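You operate a simulated robot arm through the tools that you are given. There is no shell and no other tool.

Carry out the task below with a simulated two-armed robot. There is one attempt and no reset: what you move stays moved.

JOB
Restart the network: router off, modem off, wait till dark, modem on, wait for LINK, router on.
Fine: the network switch stays on.
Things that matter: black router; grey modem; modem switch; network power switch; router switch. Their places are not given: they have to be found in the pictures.

The check looks at the end state, three seconds after you hand in, the way a careful person would. Anything else that was tipped, shoved, dropped, spilled or broken makes it a failure.

ROBOT AND FRAMES
Two 7-joint arms with two-finger parallel grippers on one trunk that stands fixed in place. Base frame: the origin is at the foot of the trunk, x ahead of it, y to its left, z up. Readings come in m, degrees, newtons and seconds.
The left shoulder is at [0.071, 0.156, 1.155], the right one opposite. Payload 3.91 kg a hand.
The tool frame of a hand sits at the grasp point between the pads (the TCP): z along the fingers, y along the line on which they close. The tips reach 0.03 m beyond it. Largest opening 0.11 m; finger width 0.02, thickness 0.01; the body of the gripper, 0.048 by 0.112 m, starts 0.055 m behind the TCP.
Orientation is told as [roll, pitch, yaw] about the base's x, y, z axes, in that order, counted from this pose: with the fingers straight down and closing along the base's y, the tool's x points along the base's -x, its y along +y and its z along -z.

CONTROLS
- The arms move only by the tool step_arm. It takes "left_rows", "right_rows" or both (then of equal length, played together; a hand with none holds still); each is a list of rows, each a list of 7 numbers: the gripper command, from -1 (fully open) to 1 (shut), values between in proportion, then the shift along the base's x, y, z in m, then the turn, a rotation vector about the base's x, y, z in degrees. In form: [[claw, x, y, z, ax, ay, az], ...]. A call has 1 to 20 rows; each row is the pose to reach, as a shift and turn from the pose commanded when the call began. A row lasts 0.2 s, in which the tool goes at most 0.05 m and 8.6 degrees; a call with a longer step from one row to the next is refused whole, and so is a gripper value outside its range. Where a pose cannot be reached the arm comes as near as it can. A force on the tool above 40 N (or 10 N above the force at the start of the call, whichever is more), or a blocked arm, ends the call early, and 0.2 s more pass. The fingers move at their own pace (about 0.108 m/s each) and stop on an object; they squeeze with about 23 N. The grip force told is the motor's: it shows also when the fingers shut on nothing. Time passes only in rows, and 0.2 s behind the last, so rows that repeat a pose let the fingers close. The reply holds the time, the measured pose of the TCP, the force on the tool along the base axes, the opening and the grip force, in the units named above and with some noise, with the torque about the TCP (base axes, N m) and any sound that the robot's microphone picked up.
- Cameras (640 x 400 px; columns grow to the right, rows downward): "scene" is now at [0.1367, 0.035, 1.403]; the picture's right is [0.38, -0.93, -0.00], its down [-0.35, -0.14, -0.93] and it looks along [0.86, 0.35, -0.37] (base axes); focal length 332 px, centre (320, 200). "left" rides on the left gripper at [0.072, -0.017, -0.103] in its tool frame; the picture's right is [0.23, 0.97, 0.00], its down [-0.76, 0.18, -0.62] and it looks along [-0.61, 0.14, 0.78] (tool axes); focal length 222 px, centre (320, 200). "right" rides on the right gripper at [0.072, 0.017, -0.103] in its tool frame; the picture's right is [-0.23, 0.97, 0.00], its down [-0.76, -0.18, -0.62] and it looks along [-0.61, -0.14, 0.78] (tool axes); focal length 222 px, centre (320, 200).
- snapshot(camera): a new picture of that camera. No time passes.
- raise_lower(by): slides the trunk up (or, below 0, down) by that many m; the arms and the scene camera ride with it, the base frame stays. It gives what a move gives, with no picture.
- head_to(pan, tilt): turns the head with the scene camera to pan (to the left, within 86 degrees either way) and tilt (down, from -29 to 69), counted from straight ahead of the robot. It gives what a move gives.
- probe_pixels(camera, pixels): there is no depth. For up to 12 entries [column, row, z] of the newest picture of that camera ("zoom" is the newest enlarged one), the place [x, y] in the base frame at which the ray of that pixel passes the height z, good to about 0.002 m. No time passes.
- close_up(camera, box): a new picture of the part [left, top, right, bottom] of that camera's present view, enlarged. No time passes.
- finish_job(): hands the job in; it is judged then, once.

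Leave the grippers open and the arms clear of the work at the hand-in unless told otherwise.

The tools are called after ">>>" as name(argument=value, ...) on one line, values as JSON. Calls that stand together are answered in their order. step_arm: Moves the arms, as the interface text tells. Its arguments: {"type":"object","properties":{"left_rows":{"type":"array","items":{"type":"array","items":{"type":"number"}}},"right_rows":{"type":"array","items":{"type":"array","items":{"type":"number"}}}},"required":[]} The other tools are called the same way: raise_lower (by) slides the trunk up or down; head_to (pan, tilt) turns the head that bears the scene camera; snapshot (camera) takes a picture; probe_pixels (camera, pixels) gives the place at which the rays of pixels pass given heights; close_up (camera, box) takes an enlarged picture of a part of a camera's view; finish_job () hands the job in.

At the start:

```text
time: 0.0
left_tcp_pos: [0.5082, 0.3892, 1.2182]
left_orientation: [-0.1, -0.1, 0.1]
left_wrist_force: [0.4, 0.2, -0.2]
left_ft_torque: [-0.01, -0.01, 0.01]
left_gripper_width: 0.1098
left_gripper_force: 0.1
right_tcp_pos: [0.7298, -0.1168, 1.2353]
right_orientation: [0.0, 0.1, 0.0]
right_wrist_force: [-0.1, -0.2, 0.3]
right_ft_torque: [-0.01, -0.02, -0.02]
right_gripper_width: 0.1102
right_gripper_force: 0.1
trunk travel left (down, up): [-0.6, 0.34]
head pan, tilt: [22.2, 21.9]
```

scene: 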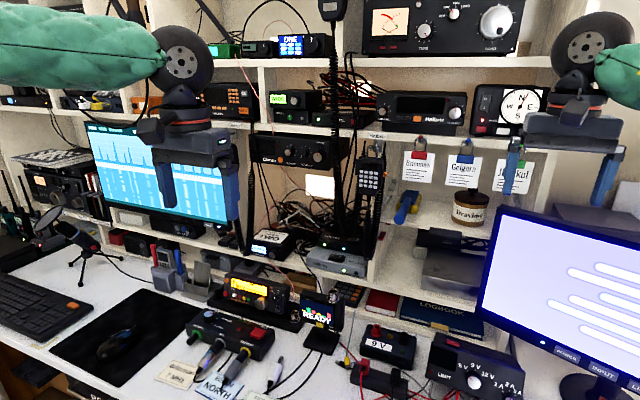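
right: 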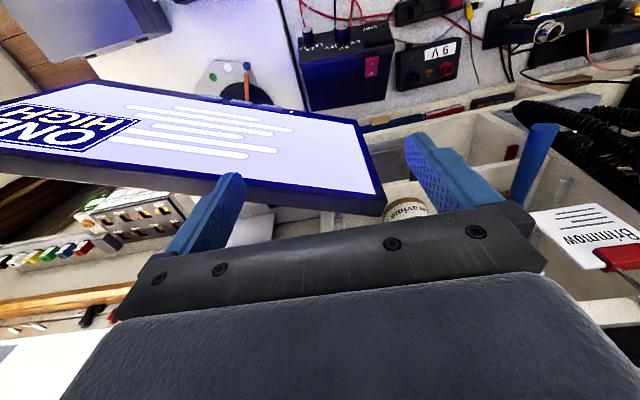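
left: 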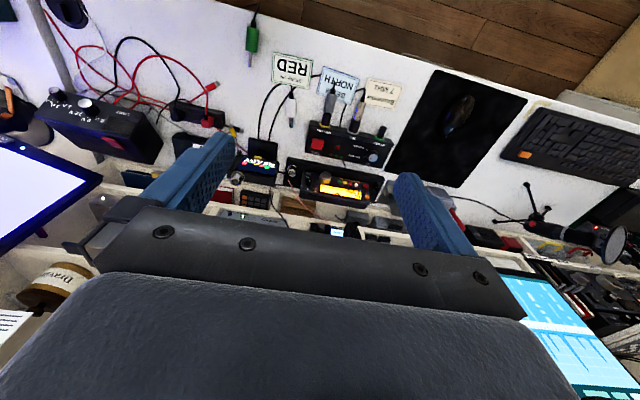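

I see a crowded radio desk with shelves. I need to find the black router, the grey modem and their switches. There is a small white/grey box near (270,243), a grey box near (335,262), and various black boxes. I'll enlarge parts of the scene view first.

>>> close_up(camera="scene", box=[220, 200, 400, 312])

>>> close_up(camera="scene", box=[100, 220, 280, 332])

>>> close_up(camera="scene", box=[180, 0, 360, 112])

>>> close_up(camera="scene", box=[230, 70, 410, 182])

```text
3.56 times, centred on (310, 256) of scene
```

zoom: 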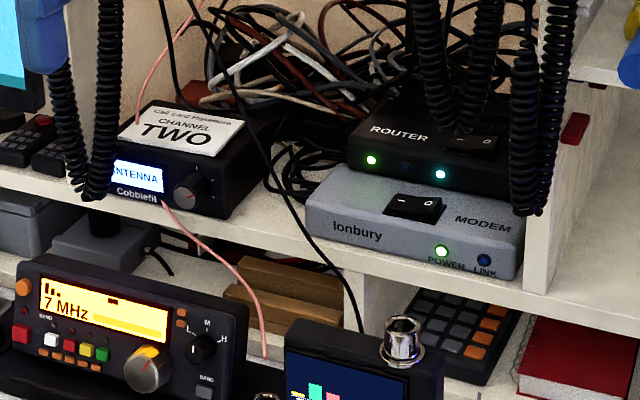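

```text
3.56 times, centred on (190, 276) of scene
```

zoom: 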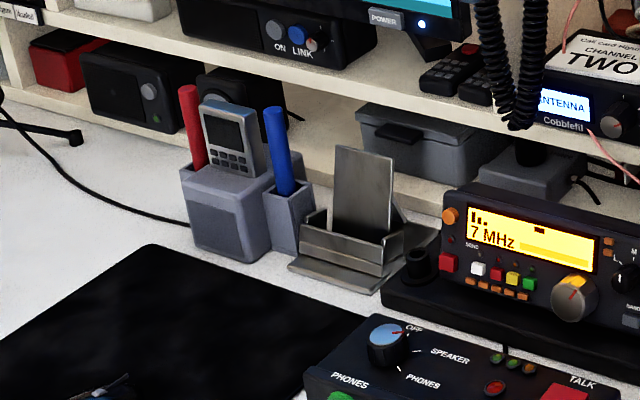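

```text
3.56 times, centred on (270, 56) of scene
```

zoom: 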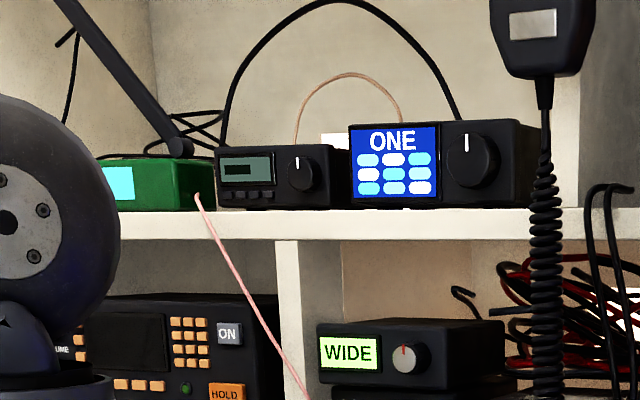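

```text
3.56 times, centred on (320, 126) of scene
```

zoom: 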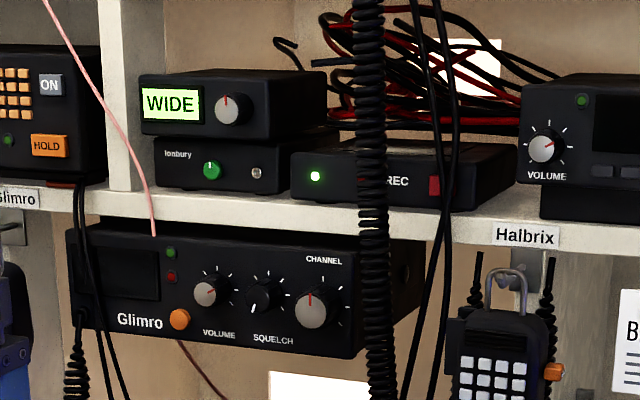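

The router (black) and the modem (grey, "Ionbury") sit on the lower shelf around (335,245) to (335,262) in the scene. Each has a rocker switch on top, marked "- O". Coiled cords hang in front of the router. I'll zoom in further on both.

>>> close_up(camera="scene", box=[300, 222, 380, 272])

>>> close_up(camera="scene", box=[300, 130, 400, 192])

>>> close_up(camera="scene", box=[340, 300, 440, 362])

>>> close_up(camera="scene", box=[90, 200, 250, 300])

```text
8.00 times, centred on (340, 247) of scene
```

zoom: 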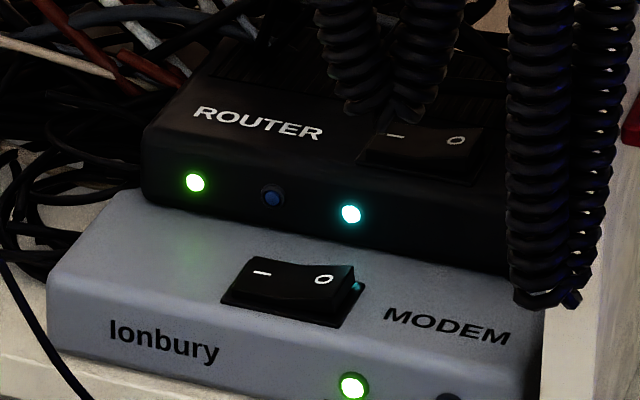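

```text
6.40 times, centred on (350, 161) of scene
```

zoom: 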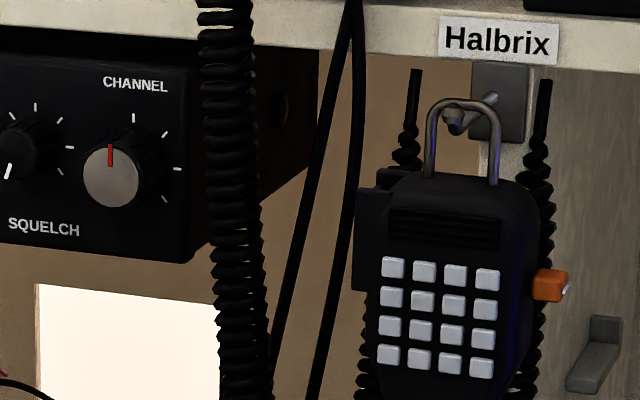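

```text
6.40 times, centred on (390, 331) of scene
```

zoom: 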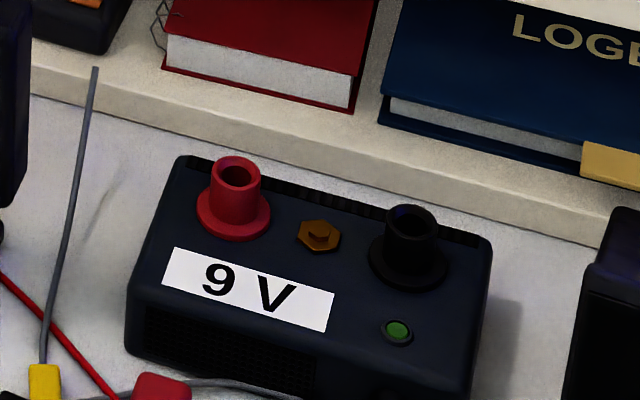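

```text
4.00 times, centred on (170, 250) of scene
```

zoom: 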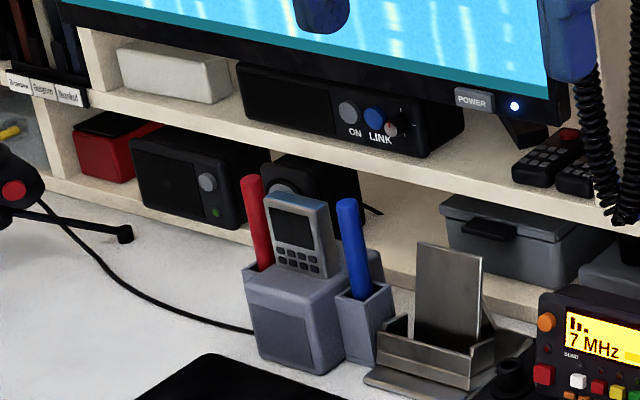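

The router's and the modem's rockers are both marked "–" (left) and "O" (right). Router LEDs: green, dark, cyan. Modem: POWER green, LINK dark. I still need the network power switch, so I'll look around by turning the head.

>>> head_to(pan=20, tilt=40)

>>> snapshot(camera="scene")

>>> head_to(pan=-30, tilt=30)

>>> snapshot(camera="scene")

>>> head_to(pan=60, tilt=25)

>>> snapshot(camera="scene")

```text
time: 0.8
left_tcp_pos: [0.5072, 0.3895, 1.2186]
left_orientation: [-0.1, 0.0, 0.2]
left_wrist_force: [-0.5, 0.8, -0.6]
left_ft_torque: [-0.01, 0.0, -0.01]
left_gripper_width: 0.1099
left_gripper_force: 0.0
right_tcp_pos: [0.7312, -0.1163, 1.2352]
right_orientation: [-0.1, 0.0, 0.0]
right_wrist_force: [0.7, 0.4, -0.5]
right_ft_torque: [0.02, 0.0, 0.01]
right_gripper_width: 0.1101
right_gripper_force: 0.0
trunk travel left (down, up): [-0.6, 0.34]
head pan, tilt: [20.0, 40.0]
```

```text
taken
```

scene: 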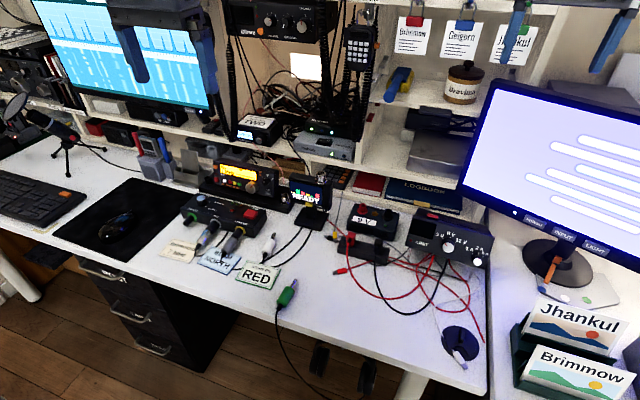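

```text
time: 2.0
left_tcp_pos: [0.5071, 0.3897, 1.2187]
left_orientation: [0.0, 0.0, 0.1]
left_wrist_force: [-0.2, 0.3, 0.0]
left_ft_torque: [0.02, -0.02, 0.01]
left_gripper_width: 0.1099
left_gripper_force: 0.1
right_tcp_pos: [0.73, -0.1187, 1.2361]
right_orientation: [0.0, 0.0, -0.1]
right_wrist_force: [-0.7, -0.1, 0.6]
right_ft_torque: [-0.02, 0.0, -0.05]
right_gripper_width: 0.1101
right_gripper_force: 0.1
trunk travel left (down, up): [-0.6, 0.34]
head pan, tilt: [-30.0, 30.0]
```

```text
taken
```

scene: 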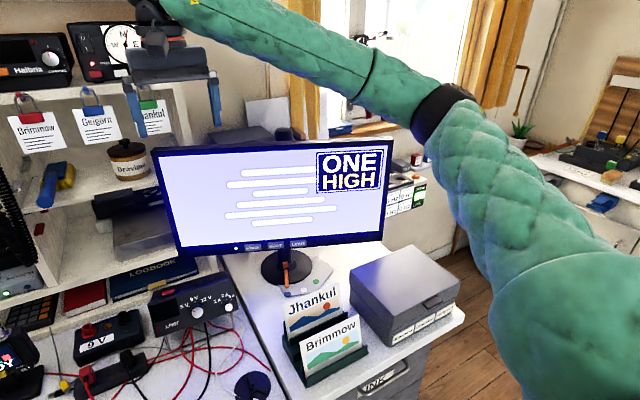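

```text
time: 3.6
left_tcp_pos: [0.5089, 0.3901, 1.2177]
left_orientation: [0.0, 0.0, 0.1]
left_wrist_force: [-0.1, -0.1, -0.7]
left_ft_torque: [0.0, 0.01, 0.0]
left_gripper_width: 0.11
left_gripper_force: 0.1
right_tcp_pos: [0.7299, -0.1171, 1.2351]
right_orientation: [0.0, 0.0, 0.0]
right_wrist_force: [-0.2, 0.6, -0.7]
right_ft_torque: [-0.01, 0.02, 0.0]
right_gripper_width: 0.11
right_gripper_force: 0.1
trunk travel left (down, up): [-0.6, 0.34]
head pan, tilt: [60.0, 25.0]
```

```text
taken
```

scene: 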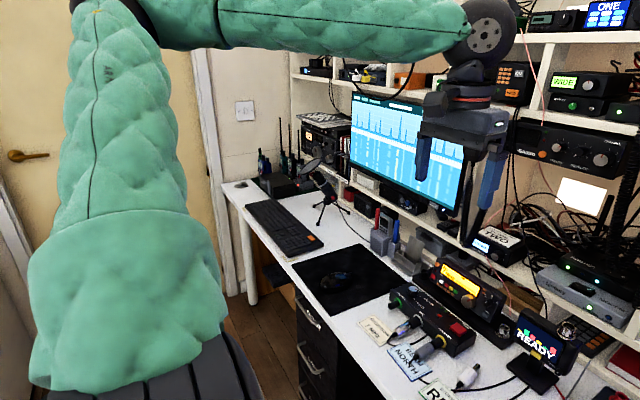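

The network power switch isn't obvious yet. A red thing shows on the divider right of the modem (about (381,234) in the first view). I'll point the head at the modem cubby and zoom in.

>>> head_to(pan=20, tilt=30)

>>> snapshot(camera="scene")

>>> close_up(camera="scene", box=[340, 150, 440, 212])

>>> close_up(camera="scene", box=[280, 170, 380, 232])

>>> close_up(camera="scene", box=[230, 120, 390, 220])

```text
time: 4.7
left_tcp_pos: [0.5086, 0.3895, 1.2184]
left_orientation: [0.0, 0.0, 0.1]
left_wrist_force: [-0.3, 0.4, 0.0]
left_ft_torque: [-0.04, 0.01, 0.0]
left_gripper_width: 0.11
left_gripper_force: 0.0
right_tcp_pos: [0.7304, -0.1168, 1.2358]
right_orientation: [0.0, 0.0, 0.0]
right_wrist_force: [-1.0, -0.9, 0.7]
right_ft_torque: [0.0, -0.02, 0.01]
right_gripper_width: 0.1098
right_gripper_force: 0.0
trunk travel left (down, up): [-0.6, 0.34]
head pan, tilt: [20.0, 30.0]
```

```text
taken
```

scene: 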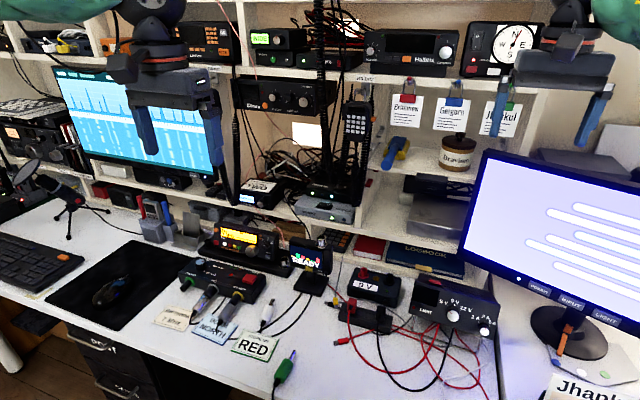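

```text
6.40 times, centred on (390, 181) of scene
```

zoom: 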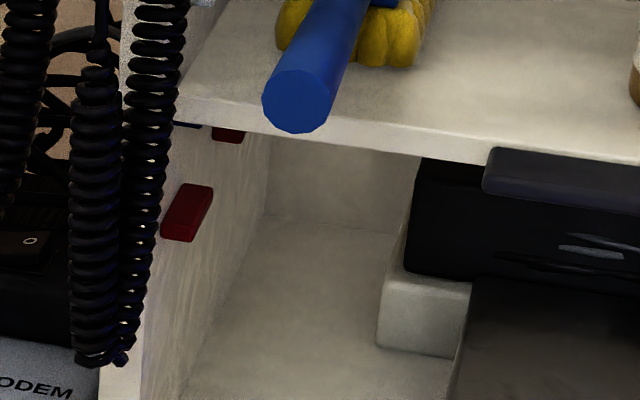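

```text
6.40 times, centred on (330, 201) of scene
```

zoom: 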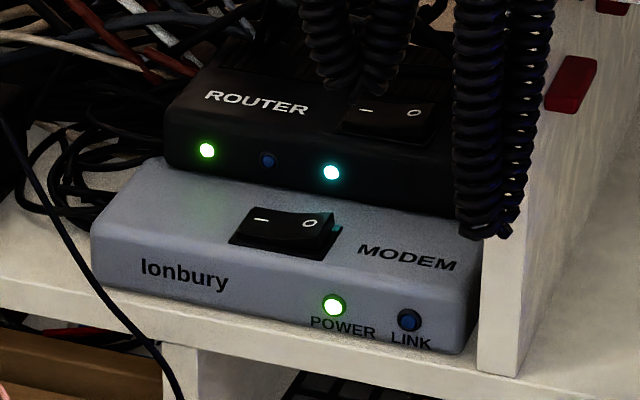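

```text
4.00 times, centred on (310, 170) of scene
```

zoom: 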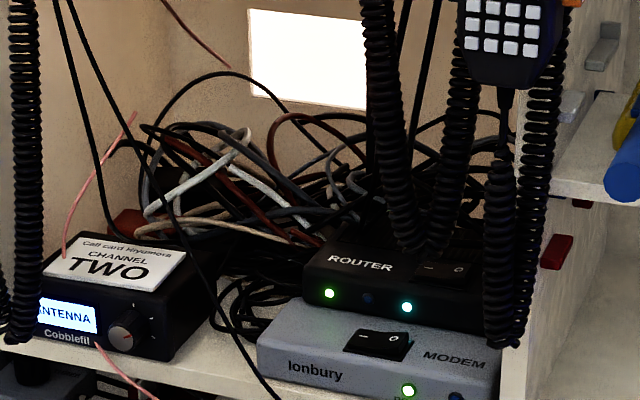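

The modem rocker "–" side on the left looks pressed (on), and the router likewise. For depth I need two viewpoints, so I'll look at the modem with the left hand camera too (around (235,215) in its picture).

>>> close_up(camera="left", box=[190, 160, 350, 260])

>>> close_up(camera="right", box=[480, 80, 640, 180])

```text
4.00 times, centred on (270, 210) of left
```

zoom: 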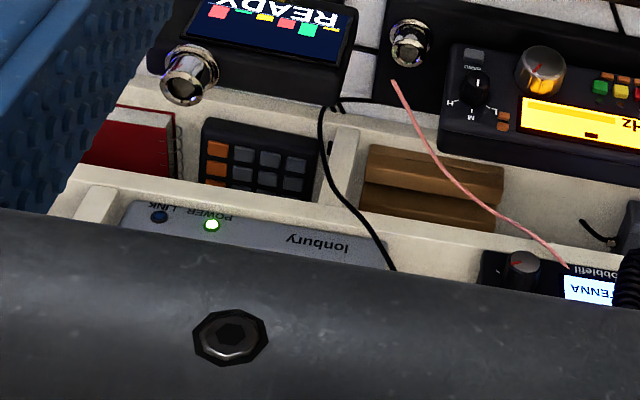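

```text
4.00 times, centred on (560, 130) of right
```

zoom: 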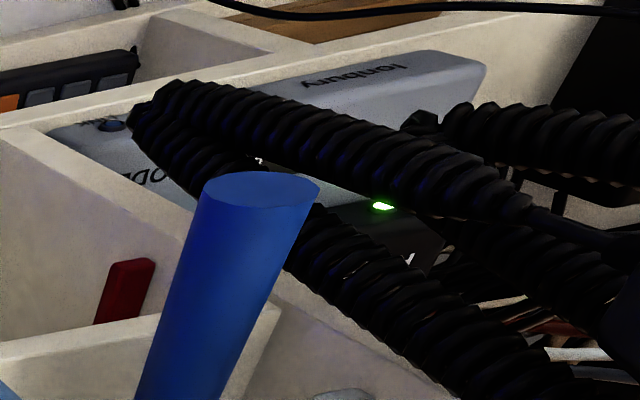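

I match the modem POWER LED: scene (332.0, 217.8), left hand (242.8, 216.3); and the LINK LED: scene (343.9, 220.0), left (229.8, 213.8). I'll probe both at several heights to find where the rays cross.

>>> probe_pixels(camera="scene", pixels=[[332.0, 217.8, 0.8], [332.0, 217.8, 0.85], [332.0, 217.8, 0.9], [332.0, 217.8, 0.95], [343.9, 220.0, 0.8], [343.9, 220.0, 0.85], [343.9, 220.0, 0.9], [343.9, 220.0, 0.95]])

>>> probe_pixels(camera="left", pixels=[[242.8, 216.3, 0.8], [242.8, 216.3, 0.85], [242.8, 216.3, 0.9], [242.8, 216.3, 0.95], [229.8, 213.8, 0.8], [229.8, 213.8, 0.85], [229.8, 213.8, 0.9], [229.8, 213.8, 0.95]])

```text
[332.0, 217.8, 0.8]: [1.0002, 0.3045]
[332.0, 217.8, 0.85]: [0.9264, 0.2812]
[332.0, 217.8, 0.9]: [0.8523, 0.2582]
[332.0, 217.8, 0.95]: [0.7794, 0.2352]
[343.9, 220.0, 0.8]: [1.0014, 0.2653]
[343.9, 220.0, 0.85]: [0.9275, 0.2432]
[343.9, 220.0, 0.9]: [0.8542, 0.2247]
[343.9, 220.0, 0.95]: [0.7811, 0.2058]
```

```text
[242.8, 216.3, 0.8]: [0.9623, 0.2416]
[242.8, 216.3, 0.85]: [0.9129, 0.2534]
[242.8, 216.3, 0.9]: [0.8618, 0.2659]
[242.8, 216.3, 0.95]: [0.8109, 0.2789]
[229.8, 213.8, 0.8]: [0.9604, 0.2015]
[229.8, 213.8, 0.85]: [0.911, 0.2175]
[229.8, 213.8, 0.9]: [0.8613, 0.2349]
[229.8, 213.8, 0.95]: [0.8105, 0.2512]
```

The crossing gives the modem LEDs at about x 0.877, z 0.885, with POWER at y 0.264 and LINK at y 0.231. So the modem's front is parallel to y. Next I'll probe the rocker, the modem corners, and the router LEDs and label at likely heights, and take another look from the left and right cameras.

>>> probe_pixels(camera="scene", pixels=[[324.8, 204.7, 0.91], [316.5, 206.0, 0.91], [332.0, 209.5, 0.91], [320.5, 203.5, 0.92], [328.3, 204.8, 0.92], [305.0, 195.0, 0.905], [294.8, 206.0, 0.905], [352.0, 215.0, 0.905], [312.3, 193.4, 0.885], [331.7, 196.9, 0.885], [312.3, 193.4, 0.92], [331.7, 196.9, 0.92]])

>>> snapshot(camera="left")

>>> close_up(camera="scene", box=[300, 80, 400, 142])

>>> close_up(camera="scene", box=[200, 60, 360, 160])

```text
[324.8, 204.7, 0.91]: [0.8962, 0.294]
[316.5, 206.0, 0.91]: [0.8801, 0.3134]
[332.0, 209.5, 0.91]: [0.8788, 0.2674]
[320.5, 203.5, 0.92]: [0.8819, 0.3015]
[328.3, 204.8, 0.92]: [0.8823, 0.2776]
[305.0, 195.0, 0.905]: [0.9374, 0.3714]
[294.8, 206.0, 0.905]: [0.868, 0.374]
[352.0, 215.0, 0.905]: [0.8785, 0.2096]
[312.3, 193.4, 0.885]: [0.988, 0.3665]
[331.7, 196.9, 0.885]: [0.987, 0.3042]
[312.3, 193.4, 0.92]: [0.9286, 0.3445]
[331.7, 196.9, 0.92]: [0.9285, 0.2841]
```

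```text
taken
```

left: 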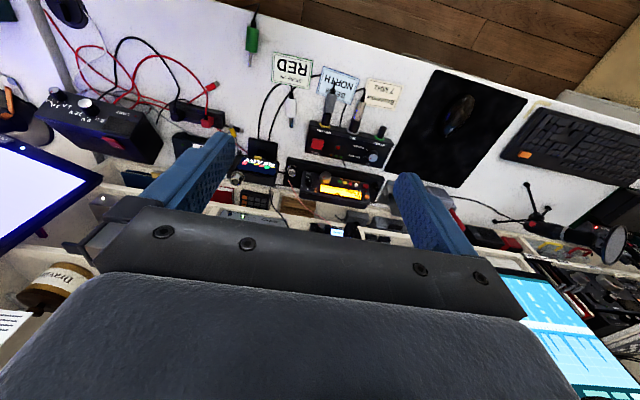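

```text
6.40 times, centred on (350, 111) of scene
```

zoom: 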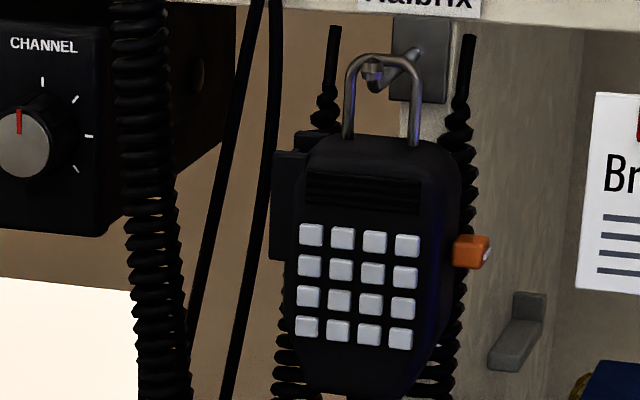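

```text
4.00 times, centred on (280, 110) of scene
```

zoom: 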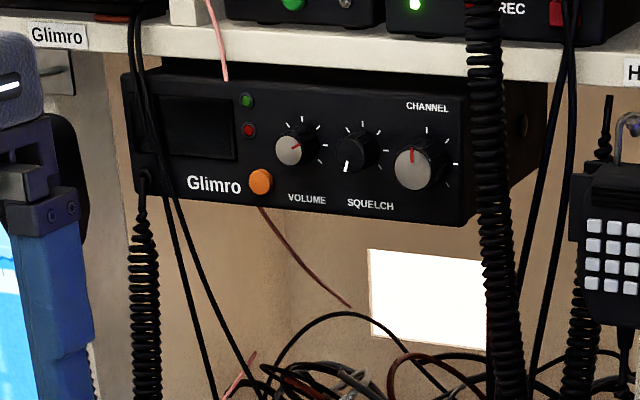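

The router's depth is unclear, so I want a second view into the cubby. I'll swing the left hand, still well in front of the shelf, to about (0.60, 0.30, 1.15) with its fingers pitched 45° forward, so that its camera looks into the cubby. The space in front of the shelf there is free.

>>> step_arm(left_rows=[[-1, 0.015, -0.015, 0.0, 0, -7.5, 0], [-1, 0.03, -0.03, -0.01, 0, -15, 0], [-1, 0.045, -0.045, -0.02, 0, -22.5, 0], [-1, 0.06, -0.06, -0.035, 0, -30, 0], [-1, 0.075, -0.075, -0.05, 0, -37.5, 0], [-1, 0.092, -0.089, -0.068, 0, -45, 0], [-1, 0.092, -0.089, -0.068, 0, -45, 0]])

>>> snapshot(camera="left")

>>> snapshot(camera="scene")

```text
time: 6.3
left_tcp_pos: [0.6005, 0.299, 1.1513]
left_orientation: [-0.1, -45.2, 0.2]
left_wrist_force: [-0.4, 0.7, 1.2]
left_ft_torque: [-0.02, 0.04, 0.02]
left_gripper_width: 0.11
left_gripper_force: 0.0
right_tcp_pos: [0.728, -0.1176, 1.237]
right_orientation: [0.0, 0.0, 0.0]
right_wrist_force: [0.9, 0.5, -0.2]
right_ft_torque: [0.03, 0.01, 0.01]
right_gripper_width: 0.11
right_gripper_force: 0.1
trunk travel left (down, up): [-0.6, 0.34]
head pan, tilt: [20.0, 30.0]
```

```text
taken
```

left: 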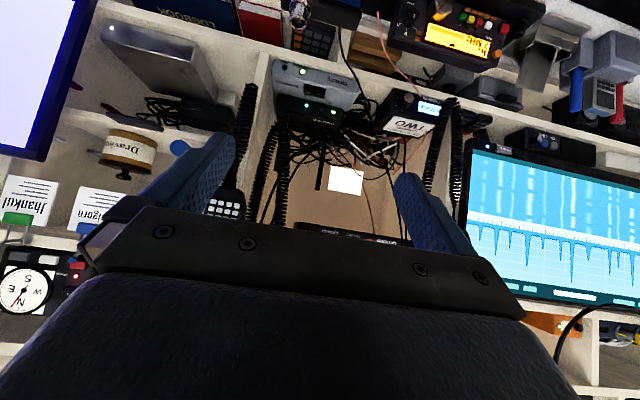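

```text
taken
```

scene: 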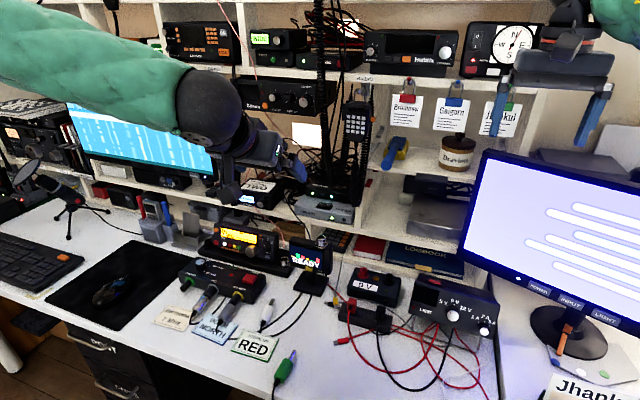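

Now the left camera sees the cubby upside down: modem near (310,75), router near (310,105). I'll enlarge that region.

>>> close_up(camera="left", box=[240, 50, 368, 130])

>>> close_up(camera="left", box=[220, 100, 428, 230])

>>> close_up(camera="left", box=[220, 40, 420, 165])

```text
5.00 times, centred on (304, 90) of left
```

zoom: 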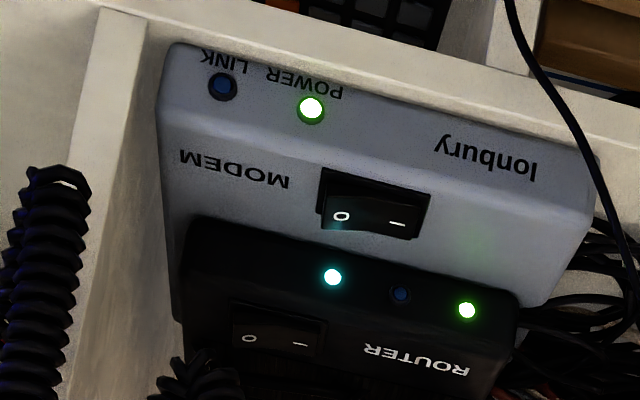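

```text
3.08 times, centred on (324, 165) of left
```

zoom: 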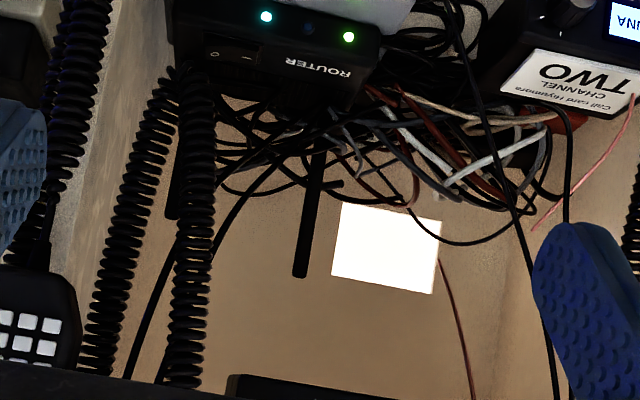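

```text
3.20 times, centred on (320, 102) of left
```

zoom: 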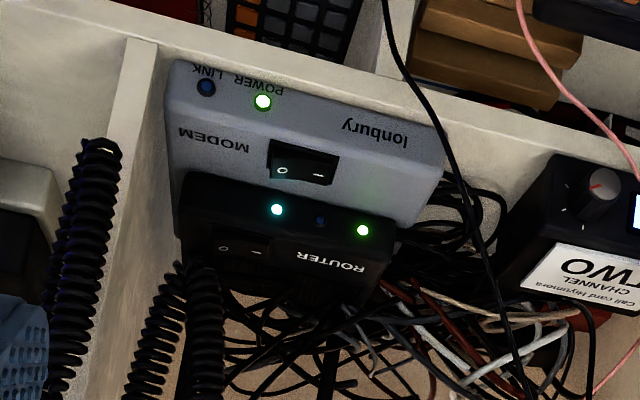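

The router's rocker and LEDs are visible in both views. I'll triangulate: router cyan LED left (306.6,105.2) / scene (331.7,196.9); router "–" left (299.8,118.6) / scene (337.2,187.2); modem "–" left (319.4,94.6) / scene (320.8,204.1); modem "O" left (308.4,93.2) / scene (328.4,204.7).

>>> probe_pixels(camera="left", pixels=[[306.6, 105.2, 0.9], [306.6, 105.2, 0.94], [299.8, 118.6, 0.92], [299.8, 118.6, 0.96], [289.8, 117.6, 0.92], [289.8, 117.6, 0.96], [319.4, 94.6, 0.9], [319.4, 94.6, 0.94], [308.4, 93.2, 0.9], [308.4, 93.2, 0.94], [302.2, 71.4, 0.88], [302.2, 71.4, 0.9]])

>>> probe_pixels(camera="scene", pixels=[[331.7, 196.9, 0.9], [331.7, 196.9, 0.94], [337.2, 187.2, 0.92], [337.2, 187.2, 0.96], [344.5, 187.7, 0.92], [344.5, 187.7, 0.96], [320.8, 204.1, 0.9], [320.8, 204.1, 0.94], [328.4, 204.7, 0.9], [328.4, 204.7, 0.94], [332.0, 217.8, 0.88], [332.0, 217.8, 0.9]])

```text
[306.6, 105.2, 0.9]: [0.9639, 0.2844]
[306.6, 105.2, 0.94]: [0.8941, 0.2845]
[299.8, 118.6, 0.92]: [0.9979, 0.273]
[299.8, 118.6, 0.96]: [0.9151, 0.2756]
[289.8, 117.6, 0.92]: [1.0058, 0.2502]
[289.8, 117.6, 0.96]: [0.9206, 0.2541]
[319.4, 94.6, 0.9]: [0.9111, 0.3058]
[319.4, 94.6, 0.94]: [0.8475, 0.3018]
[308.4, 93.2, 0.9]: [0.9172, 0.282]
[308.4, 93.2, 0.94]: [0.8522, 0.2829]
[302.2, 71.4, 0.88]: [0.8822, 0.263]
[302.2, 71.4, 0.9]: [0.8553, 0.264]
```

```text
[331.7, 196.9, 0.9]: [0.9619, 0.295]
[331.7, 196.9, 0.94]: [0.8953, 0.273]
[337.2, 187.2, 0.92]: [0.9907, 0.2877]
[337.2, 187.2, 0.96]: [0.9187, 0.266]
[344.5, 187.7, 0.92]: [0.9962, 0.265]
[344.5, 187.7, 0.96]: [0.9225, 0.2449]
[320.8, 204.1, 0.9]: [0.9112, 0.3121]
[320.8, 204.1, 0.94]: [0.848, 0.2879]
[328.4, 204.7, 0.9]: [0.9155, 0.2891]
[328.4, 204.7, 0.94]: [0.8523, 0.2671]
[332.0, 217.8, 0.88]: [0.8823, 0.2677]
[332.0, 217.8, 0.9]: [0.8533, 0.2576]
```

The router sits on top of the modem's rear half. Modem rocker: "–" ≈ (0.892, 0.305, 0.912), "O" ≈ (0.896, 0.2825, 0.912). Router rocker: "–" ≈ (0.945, 0.2745, 0.945), "O" ≈ (0.950, 0.2525, 0.945). Now the hanging coils: the loop near the router rocker ends at scene (338.6,184.8) / left (278.4,122); the right-hand coil ends at scene (355,206.7) / left (251.5,87). I'll triangulate those and the Glimro box's bottom corner.

>>> probe_pixels(camera="scene", pixels=[[338.6, 184.8, 0.94], [338.6, 184.8, 0.98], [338.6, 184.8, 1.02], [355, 206.7, 0.9], [355, 206.7, 0.94], [355, 206.7, 0.98], [315, 116, 1.1], [315, 116, 1.15], [315, 116, 1.2]])

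>>> probe_pixels(camera="left", pixels=[[278.4, 122, 0.94], [278.4, 122, 0.98], [278.4, 122, 1.02], [251.5, 87, 0.9], [251.5, 87, 0.94], [251.5, 87, 0.98]])

>>> close_up(camera="left", box=[240, 60, 320, 110])

>>> close_up(camera="left", box=[250, 90, 330, 140])

```text
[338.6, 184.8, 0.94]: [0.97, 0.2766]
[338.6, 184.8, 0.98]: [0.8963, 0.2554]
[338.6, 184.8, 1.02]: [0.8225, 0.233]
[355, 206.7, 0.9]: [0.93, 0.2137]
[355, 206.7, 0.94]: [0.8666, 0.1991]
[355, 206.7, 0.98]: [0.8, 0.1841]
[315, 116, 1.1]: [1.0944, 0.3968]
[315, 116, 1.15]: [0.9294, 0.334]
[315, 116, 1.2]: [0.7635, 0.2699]
```

```text
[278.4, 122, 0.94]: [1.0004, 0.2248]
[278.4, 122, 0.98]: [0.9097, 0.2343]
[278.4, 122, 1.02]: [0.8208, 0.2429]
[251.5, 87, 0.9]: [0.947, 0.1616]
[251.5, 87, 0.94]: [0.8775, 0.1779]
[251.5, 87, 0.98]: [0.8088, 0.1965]
```

```text
8.00 times, centred on (280, 85) of left
```

zoom: 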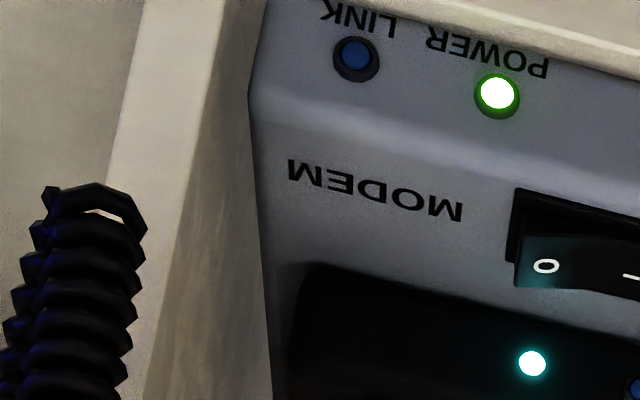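

```text
8.00 times, centred on (290, 115) of left
```

zoom: 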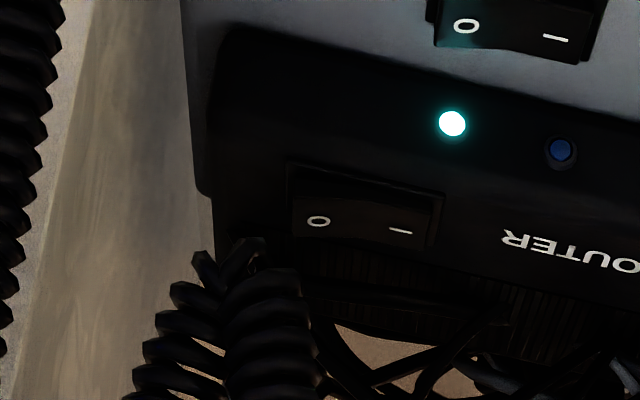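

Coil 1 (beside the router rocker) hangs at about (0.848, 0.24) with its bottom at z≈1.007. Coil 2 hangs at about (0.83, 0.19) with its bottom at z≈0.965. So I must come in from the left of coil 1, with the hand yawed to the right. Thin wires hang to the left of that. I'll look at those wires, at the "ON/LINK" device under the monitor, at the hand, and at the READY display's height.

>>> close_up(camera="scene", box=[90, 140, 250, 240])

>>> close_up(camera="left", box=[320, 20, 480, 120])

>>> close_up(camera="scene", box=[170, 60, 330, 160])

>>> close_up(camera="left", box=[260, 0, 420, 100])

>>> close_up(camera="scene", box=[190, 180, 350, 280])

```text
4.00 times, centred on (170, 190) of scene
```

zoom: 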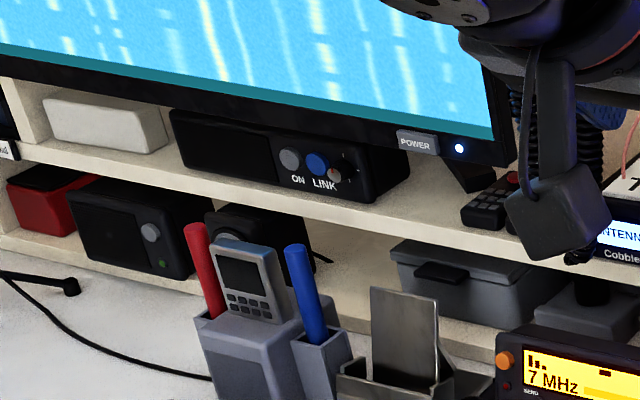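

```text
4.00 times, centred on (400, 70) of left
```

zoom: 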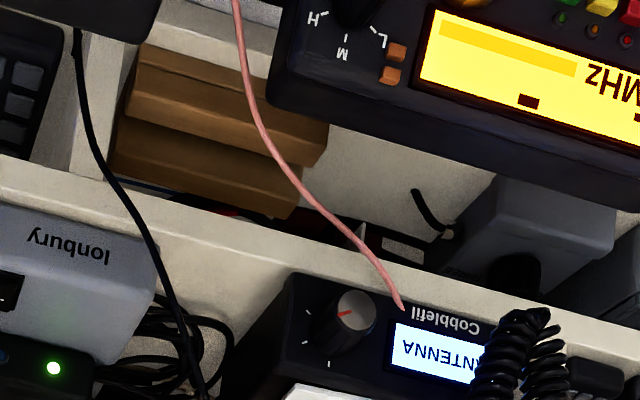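

```text
4.00 times, centred on (250, 110) of scene
```

zoom: 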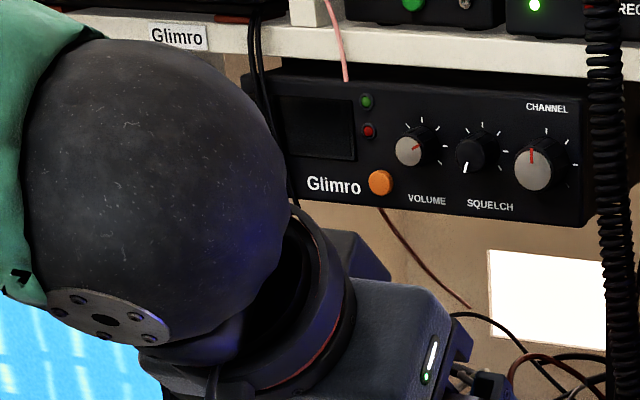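

```text
4.00 times, centred on (340, 50) of left
```

zoom: 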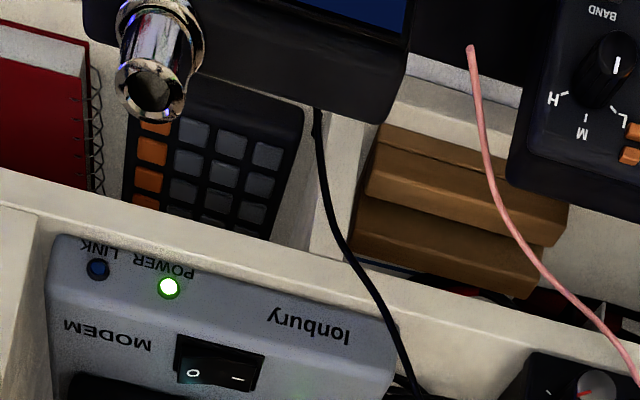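

```text
4.00 times, centred on (270, 230) of scene
```

zoom: 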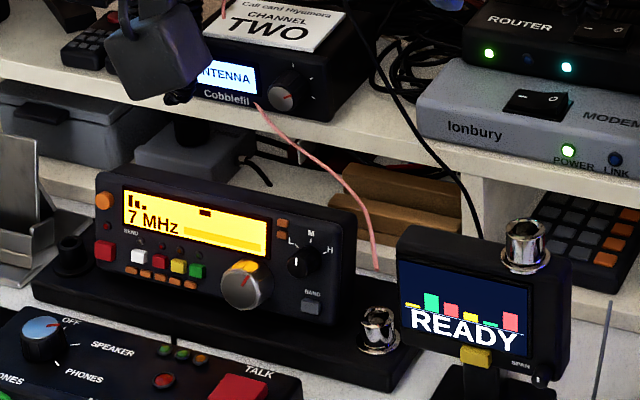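

The left hand carries a physical camera block on a stalk (scene (228,187)), so that must be kept clear too. There's a thin black wire (call it A) running from the Glimro's left side down to the READY display, passing in front of the modem's left end. I'll triangulate wire A, the READY display's connector, the Cobblefil box and the left coil.

>>> probe_pixels(camera="scene", pixels=[[276, 182.5, 0.92], [276, 182.5, 1.0], [290, 205, 0.88], [290, 205, 0.96], [302.5, 220, 0.86], [302.5, 220, 0.94], [310, 240, 0.8], [310, 240, 0.88], [322, 237, 0.85], [322, 237, 0.9], [321, 248, 0.85], [321, 248, 0.9]])

>>> probe_pixels(camera="left", pixels=[[370, 117.5, 0.92], [370, 117.5, 1.0], [360, 87.5, 0.88], [360, 87.5, 0.96], [345, 61, 0.86], [345, 61, 0.94], [339, 27.5, 0.8], [339, 27.5, 0.88], [299, 2, 0.85], [299, 2, 0.9], [298, 22, 0.85], [298, 22, 0.9]])

```text
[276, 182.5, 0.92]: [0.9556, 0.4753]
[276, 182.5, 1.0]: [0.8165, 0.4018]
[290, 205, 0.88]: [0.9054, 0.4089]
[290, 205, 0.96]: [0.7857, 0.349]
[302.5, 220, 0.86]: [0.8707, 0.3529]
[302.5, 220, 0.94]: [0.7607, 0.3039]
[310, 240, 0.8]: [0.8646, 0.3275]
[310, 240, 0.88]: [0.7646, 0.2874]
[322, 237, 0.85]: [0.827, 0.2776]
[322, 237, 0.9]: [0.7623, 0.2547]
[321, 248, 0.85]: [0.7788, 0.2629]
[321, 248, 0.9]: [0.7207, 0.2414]
```

```text
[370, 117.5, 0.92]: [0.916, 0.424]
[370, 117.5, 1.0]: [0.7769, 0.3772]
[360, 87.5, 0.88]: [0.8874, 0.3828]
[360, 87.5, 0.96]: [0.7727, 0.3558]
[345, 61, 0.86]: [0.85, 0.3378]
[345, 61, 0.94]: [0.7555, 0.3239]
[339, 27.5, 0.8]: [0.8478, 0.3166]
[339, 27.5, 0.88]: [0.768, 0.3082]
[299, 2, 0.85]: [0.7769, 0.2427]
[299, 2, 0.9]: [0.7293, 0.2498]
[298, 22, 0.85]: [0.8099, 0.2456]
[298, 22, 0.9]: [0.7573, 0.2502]
```

The camera block is about 3 cm in size. Wire A passes at about (0.815, 0.332, 0.895), (0.805, 0.362, 0.945) and further left higher up. Coil 1's strand leans left going up (y≈0.28 at z 1.18). I'll triangulate the upper parts of wire A, coil 1 and the left coil for the approach corridor, using earlier scene pixels (same head pose) and the present left view.

>>> probe_pixels(camera="scene", pixels=[[250, 125, 1.05], [250, 125, 1.15], [265, 157.5, 1.0], [265, 157.5, 1.1], [276.2, 175, 0.95], [276.2, 175, 1.05], [236, 150, 1.0], [236, 150, 1.1], [321, 110, 1.15], [321, 110, 1.2], [329, 150, 1.05], [329, 150, 1.1]])

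>>> probe_pixels(camera="left", pixels=[[388.8, 171.4, 1.05], [388.8, 171.4, 1.15], [375.8, 135.7, 1.0], [375.8, 135.7, 1.1], [367.7, 100, 0.95], [367.7, 100, 1.05], [438, 150, 1.0], [438, 150, 1.1], [281.7, 200, 1.1], [281.7, 200, 1.15], [282.5, 160, 1.05], [282.5, 160, 1.1]])

>>> close_up(camera="left", box=[360, 60, 488, 140])

>>> close_up(camera="left", box=[240, 140, 400, 240])

```text
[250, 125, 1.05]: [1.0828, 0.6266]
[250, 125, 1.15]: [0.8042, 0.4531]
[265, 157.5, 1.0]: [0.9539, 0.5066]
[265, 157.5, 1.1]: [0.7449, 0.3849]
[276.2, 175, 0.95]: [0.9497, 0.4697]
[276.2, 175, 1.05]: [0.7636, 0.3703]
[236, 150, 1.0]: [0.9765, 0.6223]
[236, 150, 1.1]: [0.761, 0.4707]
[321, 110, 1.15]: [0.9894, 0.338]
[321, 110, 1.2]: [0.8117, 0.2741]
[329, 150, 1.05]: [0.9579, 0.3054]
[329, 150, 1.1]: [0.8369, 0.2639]
```

```text
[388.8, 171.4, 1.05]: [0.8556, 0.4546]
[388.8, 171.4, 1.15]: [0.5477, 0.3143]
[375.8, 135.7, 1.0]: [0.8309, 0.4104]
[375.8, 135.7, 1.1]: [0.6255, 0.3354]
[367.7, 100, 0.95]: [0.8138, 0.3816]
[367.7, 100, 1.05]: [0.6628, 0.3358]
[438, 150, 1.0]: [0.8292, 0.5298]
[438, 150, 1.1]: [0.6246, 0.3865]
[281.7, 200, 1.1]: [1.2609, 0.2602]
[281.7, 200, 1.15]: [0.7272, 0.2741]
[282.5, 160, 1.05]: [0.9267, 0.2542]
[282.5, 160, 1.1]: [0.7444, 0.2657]
```

```text
5.00 times, centred on (424, 100) of left
```

zoom: 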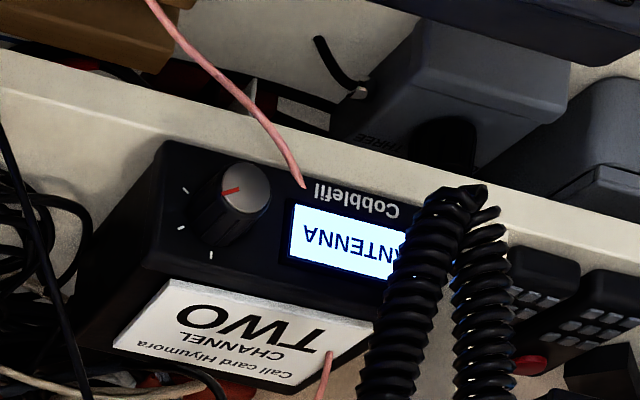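

```text
4.00 times, centred on (320, 190) of left
```

zoom: 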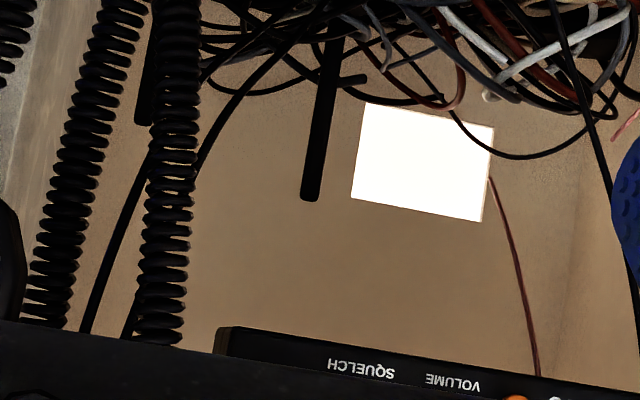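

The corridor is clear now. Between coil 1 (right edge y≈0.26–0.28) and wire A (y≈0.41–0.49 at z 1.0–1.13) there's a gap of about 0.15–0.2 m. I'll go in with the closed fingers pitched down, yawed to the right, and the hand turned 90° about its own axis so the body is narrow sideways (camera block to the left). First I try that turn here in free space: a spin of -90° about the tool axis, fingers closing.

>>> step_arm(left_rows=[[-1, 0, 0, 0, 5.8, 0, -5.8], [-1, 0, 0, 0, 11.6, 0, -11.6], [0, 0, 0, 0, 17.4, 0, -17.4], [1, 0, 0, 0, 23.2, 0, -23.2], [1, 0, 0, 0, 29.0, 0, -29.0], [1, 0, 0, 0, 34.8, 0, -34.8], [1, 0, 0, 0, 40.6, 0, -40.6], [1, 0, 0, 0, 46.4, 0, -46.4], [1, 0, 0, 0, 52.2, 0, -52.2], [1, 0, 0, 0, 58.0, 0, -58.0], [1, 0, 0, 0, 63.6, 0, -63.6], [1, 0, 0, 0, 63.6, 0, -63.6]])

>>> snapshot(camera="scene")

>>> snapshot(camera="left")

```text
time: 8.9
left_tcp_pos: [0.6003, 0.3009, 1.1506]
left_orientation: [45.0, -0.1, -90.0]
left_wrist_force: [-0.1, 0.6, -0.4]
left_ft_torque: [0.02, 0.03, -0.02]
left_gripper_width: 0.0001
left_gripper_force: 23.5
right_tcp_pos: [0.7299, -0.1171, 1.2351]
right_orientation: [0.0, 0.0, 0.0]
right_wrist_force: [-0.2, -0.5, 0.1]
right_ft_torque: [0.01, 0.03, 0.02]
right_gripper_width: 0.1102
right_gripper_force: 0.1
trunk travel left (down, up): [-0.6, 0.34]
head pan, tilt: [20.0, 30.0]
```

```text
taken
```

scene: 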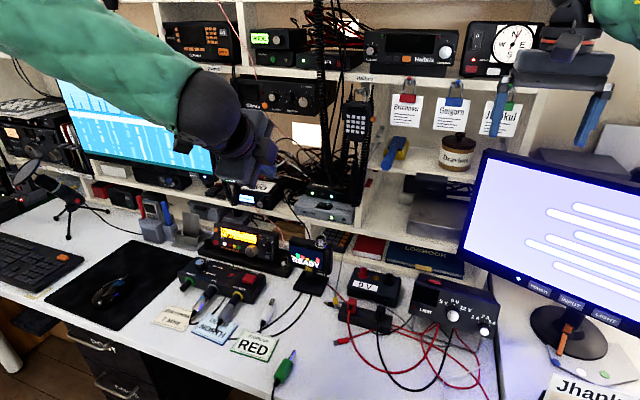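

```text
taken
```

left: 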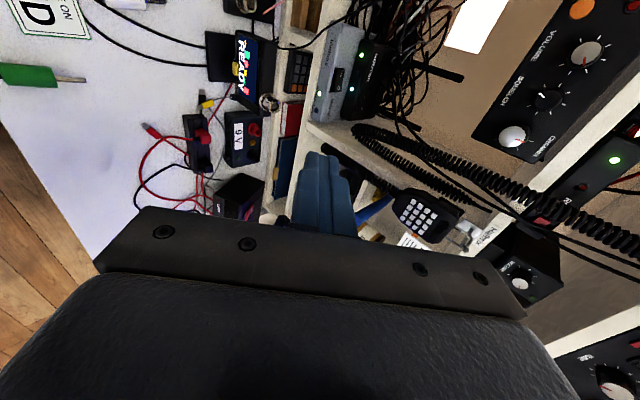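

The turn worked: orientation [45, 0, -90], fingers shut. Next I yaw 35° to the right, flatten the pitch to 40° below horizontal, and go to a staging point at TCP (0.78, 0.37, 1.06), still in front of the wire, coils and shelf.

>>> step_arm(left_rows=[[1, 0.03, 0.0115, -0.015, -0.25, -0.81, -5.83], [1, 0.06, 0.023, -0.03, -0.51, -1.62, -11.66], [1, 0.09, 0.0345, -0.045, -0.76, -2.43, -17.5], [1, 0.12, 0.046, -0.06, -1.02, -3.23, -23.33], [1, 0.15, 0.0575, -0.075, -1.27, -4.04, -29.16], [1, 0.18, 0.069, -0.0906, -1.53, -4.85, -34.99], [1, 0.18, 0.069, -0.0906, -1.53, -4.85, -34.99]])

>>> snapshot(camera="scene")

>>> snapshot(camera="left")

>>> close_up(camera="scene", box=[220, 120, 380, 220])

```text
time: 10.5
left_tcp_pos: [0.7765, 0.3703, 1.0606]
left_orientation: [50.0, -0.2, -125.0]
left_wrist_force: [-0.2, -0.9, 0.1]
left_ft_torque: [0.01, -0.03, 0.01]
left_gripper_width: 0.0
left_gripper_force: 23.0
right_tcp_pos: [0.7283, -0.1187, 1.2368]
right_orientation: [-0.1, 0.0, 0.0]
right_wrist_force: [0.5, -0.4, -0.3]
right_ft_torque: [0.01, -0.07, -0.01]
right_gripper_width: 0.1098
right_gripper_force: 0.0
trunk travel left (down, up): [-0.6, 0.34]
head pan, tilt: [20.0, 30.0]
```

```text
taken
```

scene: 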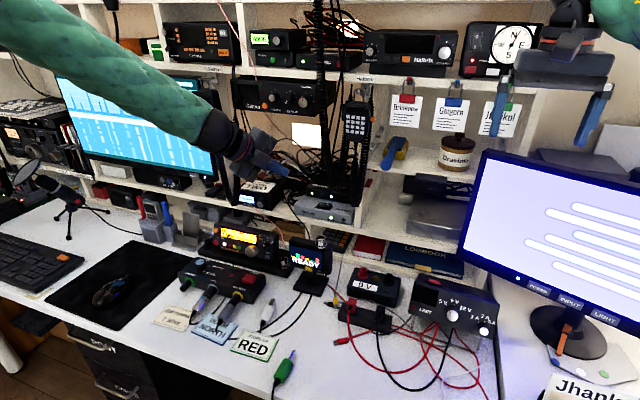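

```text
taken
```

left: 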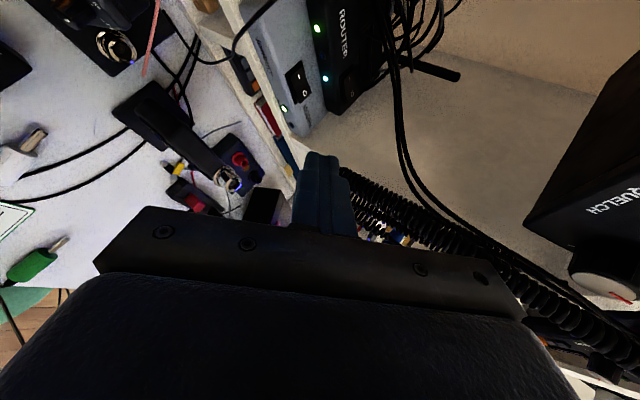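

```text
4.00 times, centred on (300, 170) of scene
```

zoom: 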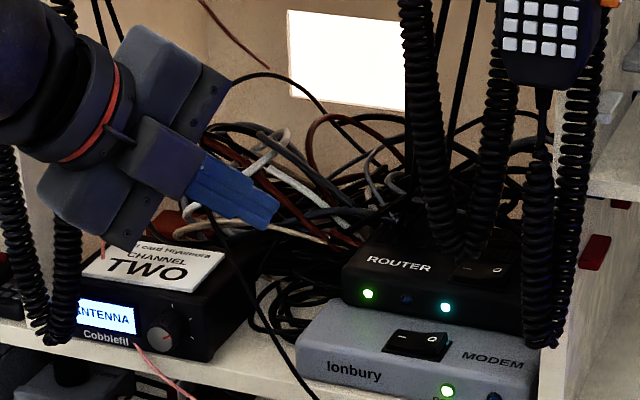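

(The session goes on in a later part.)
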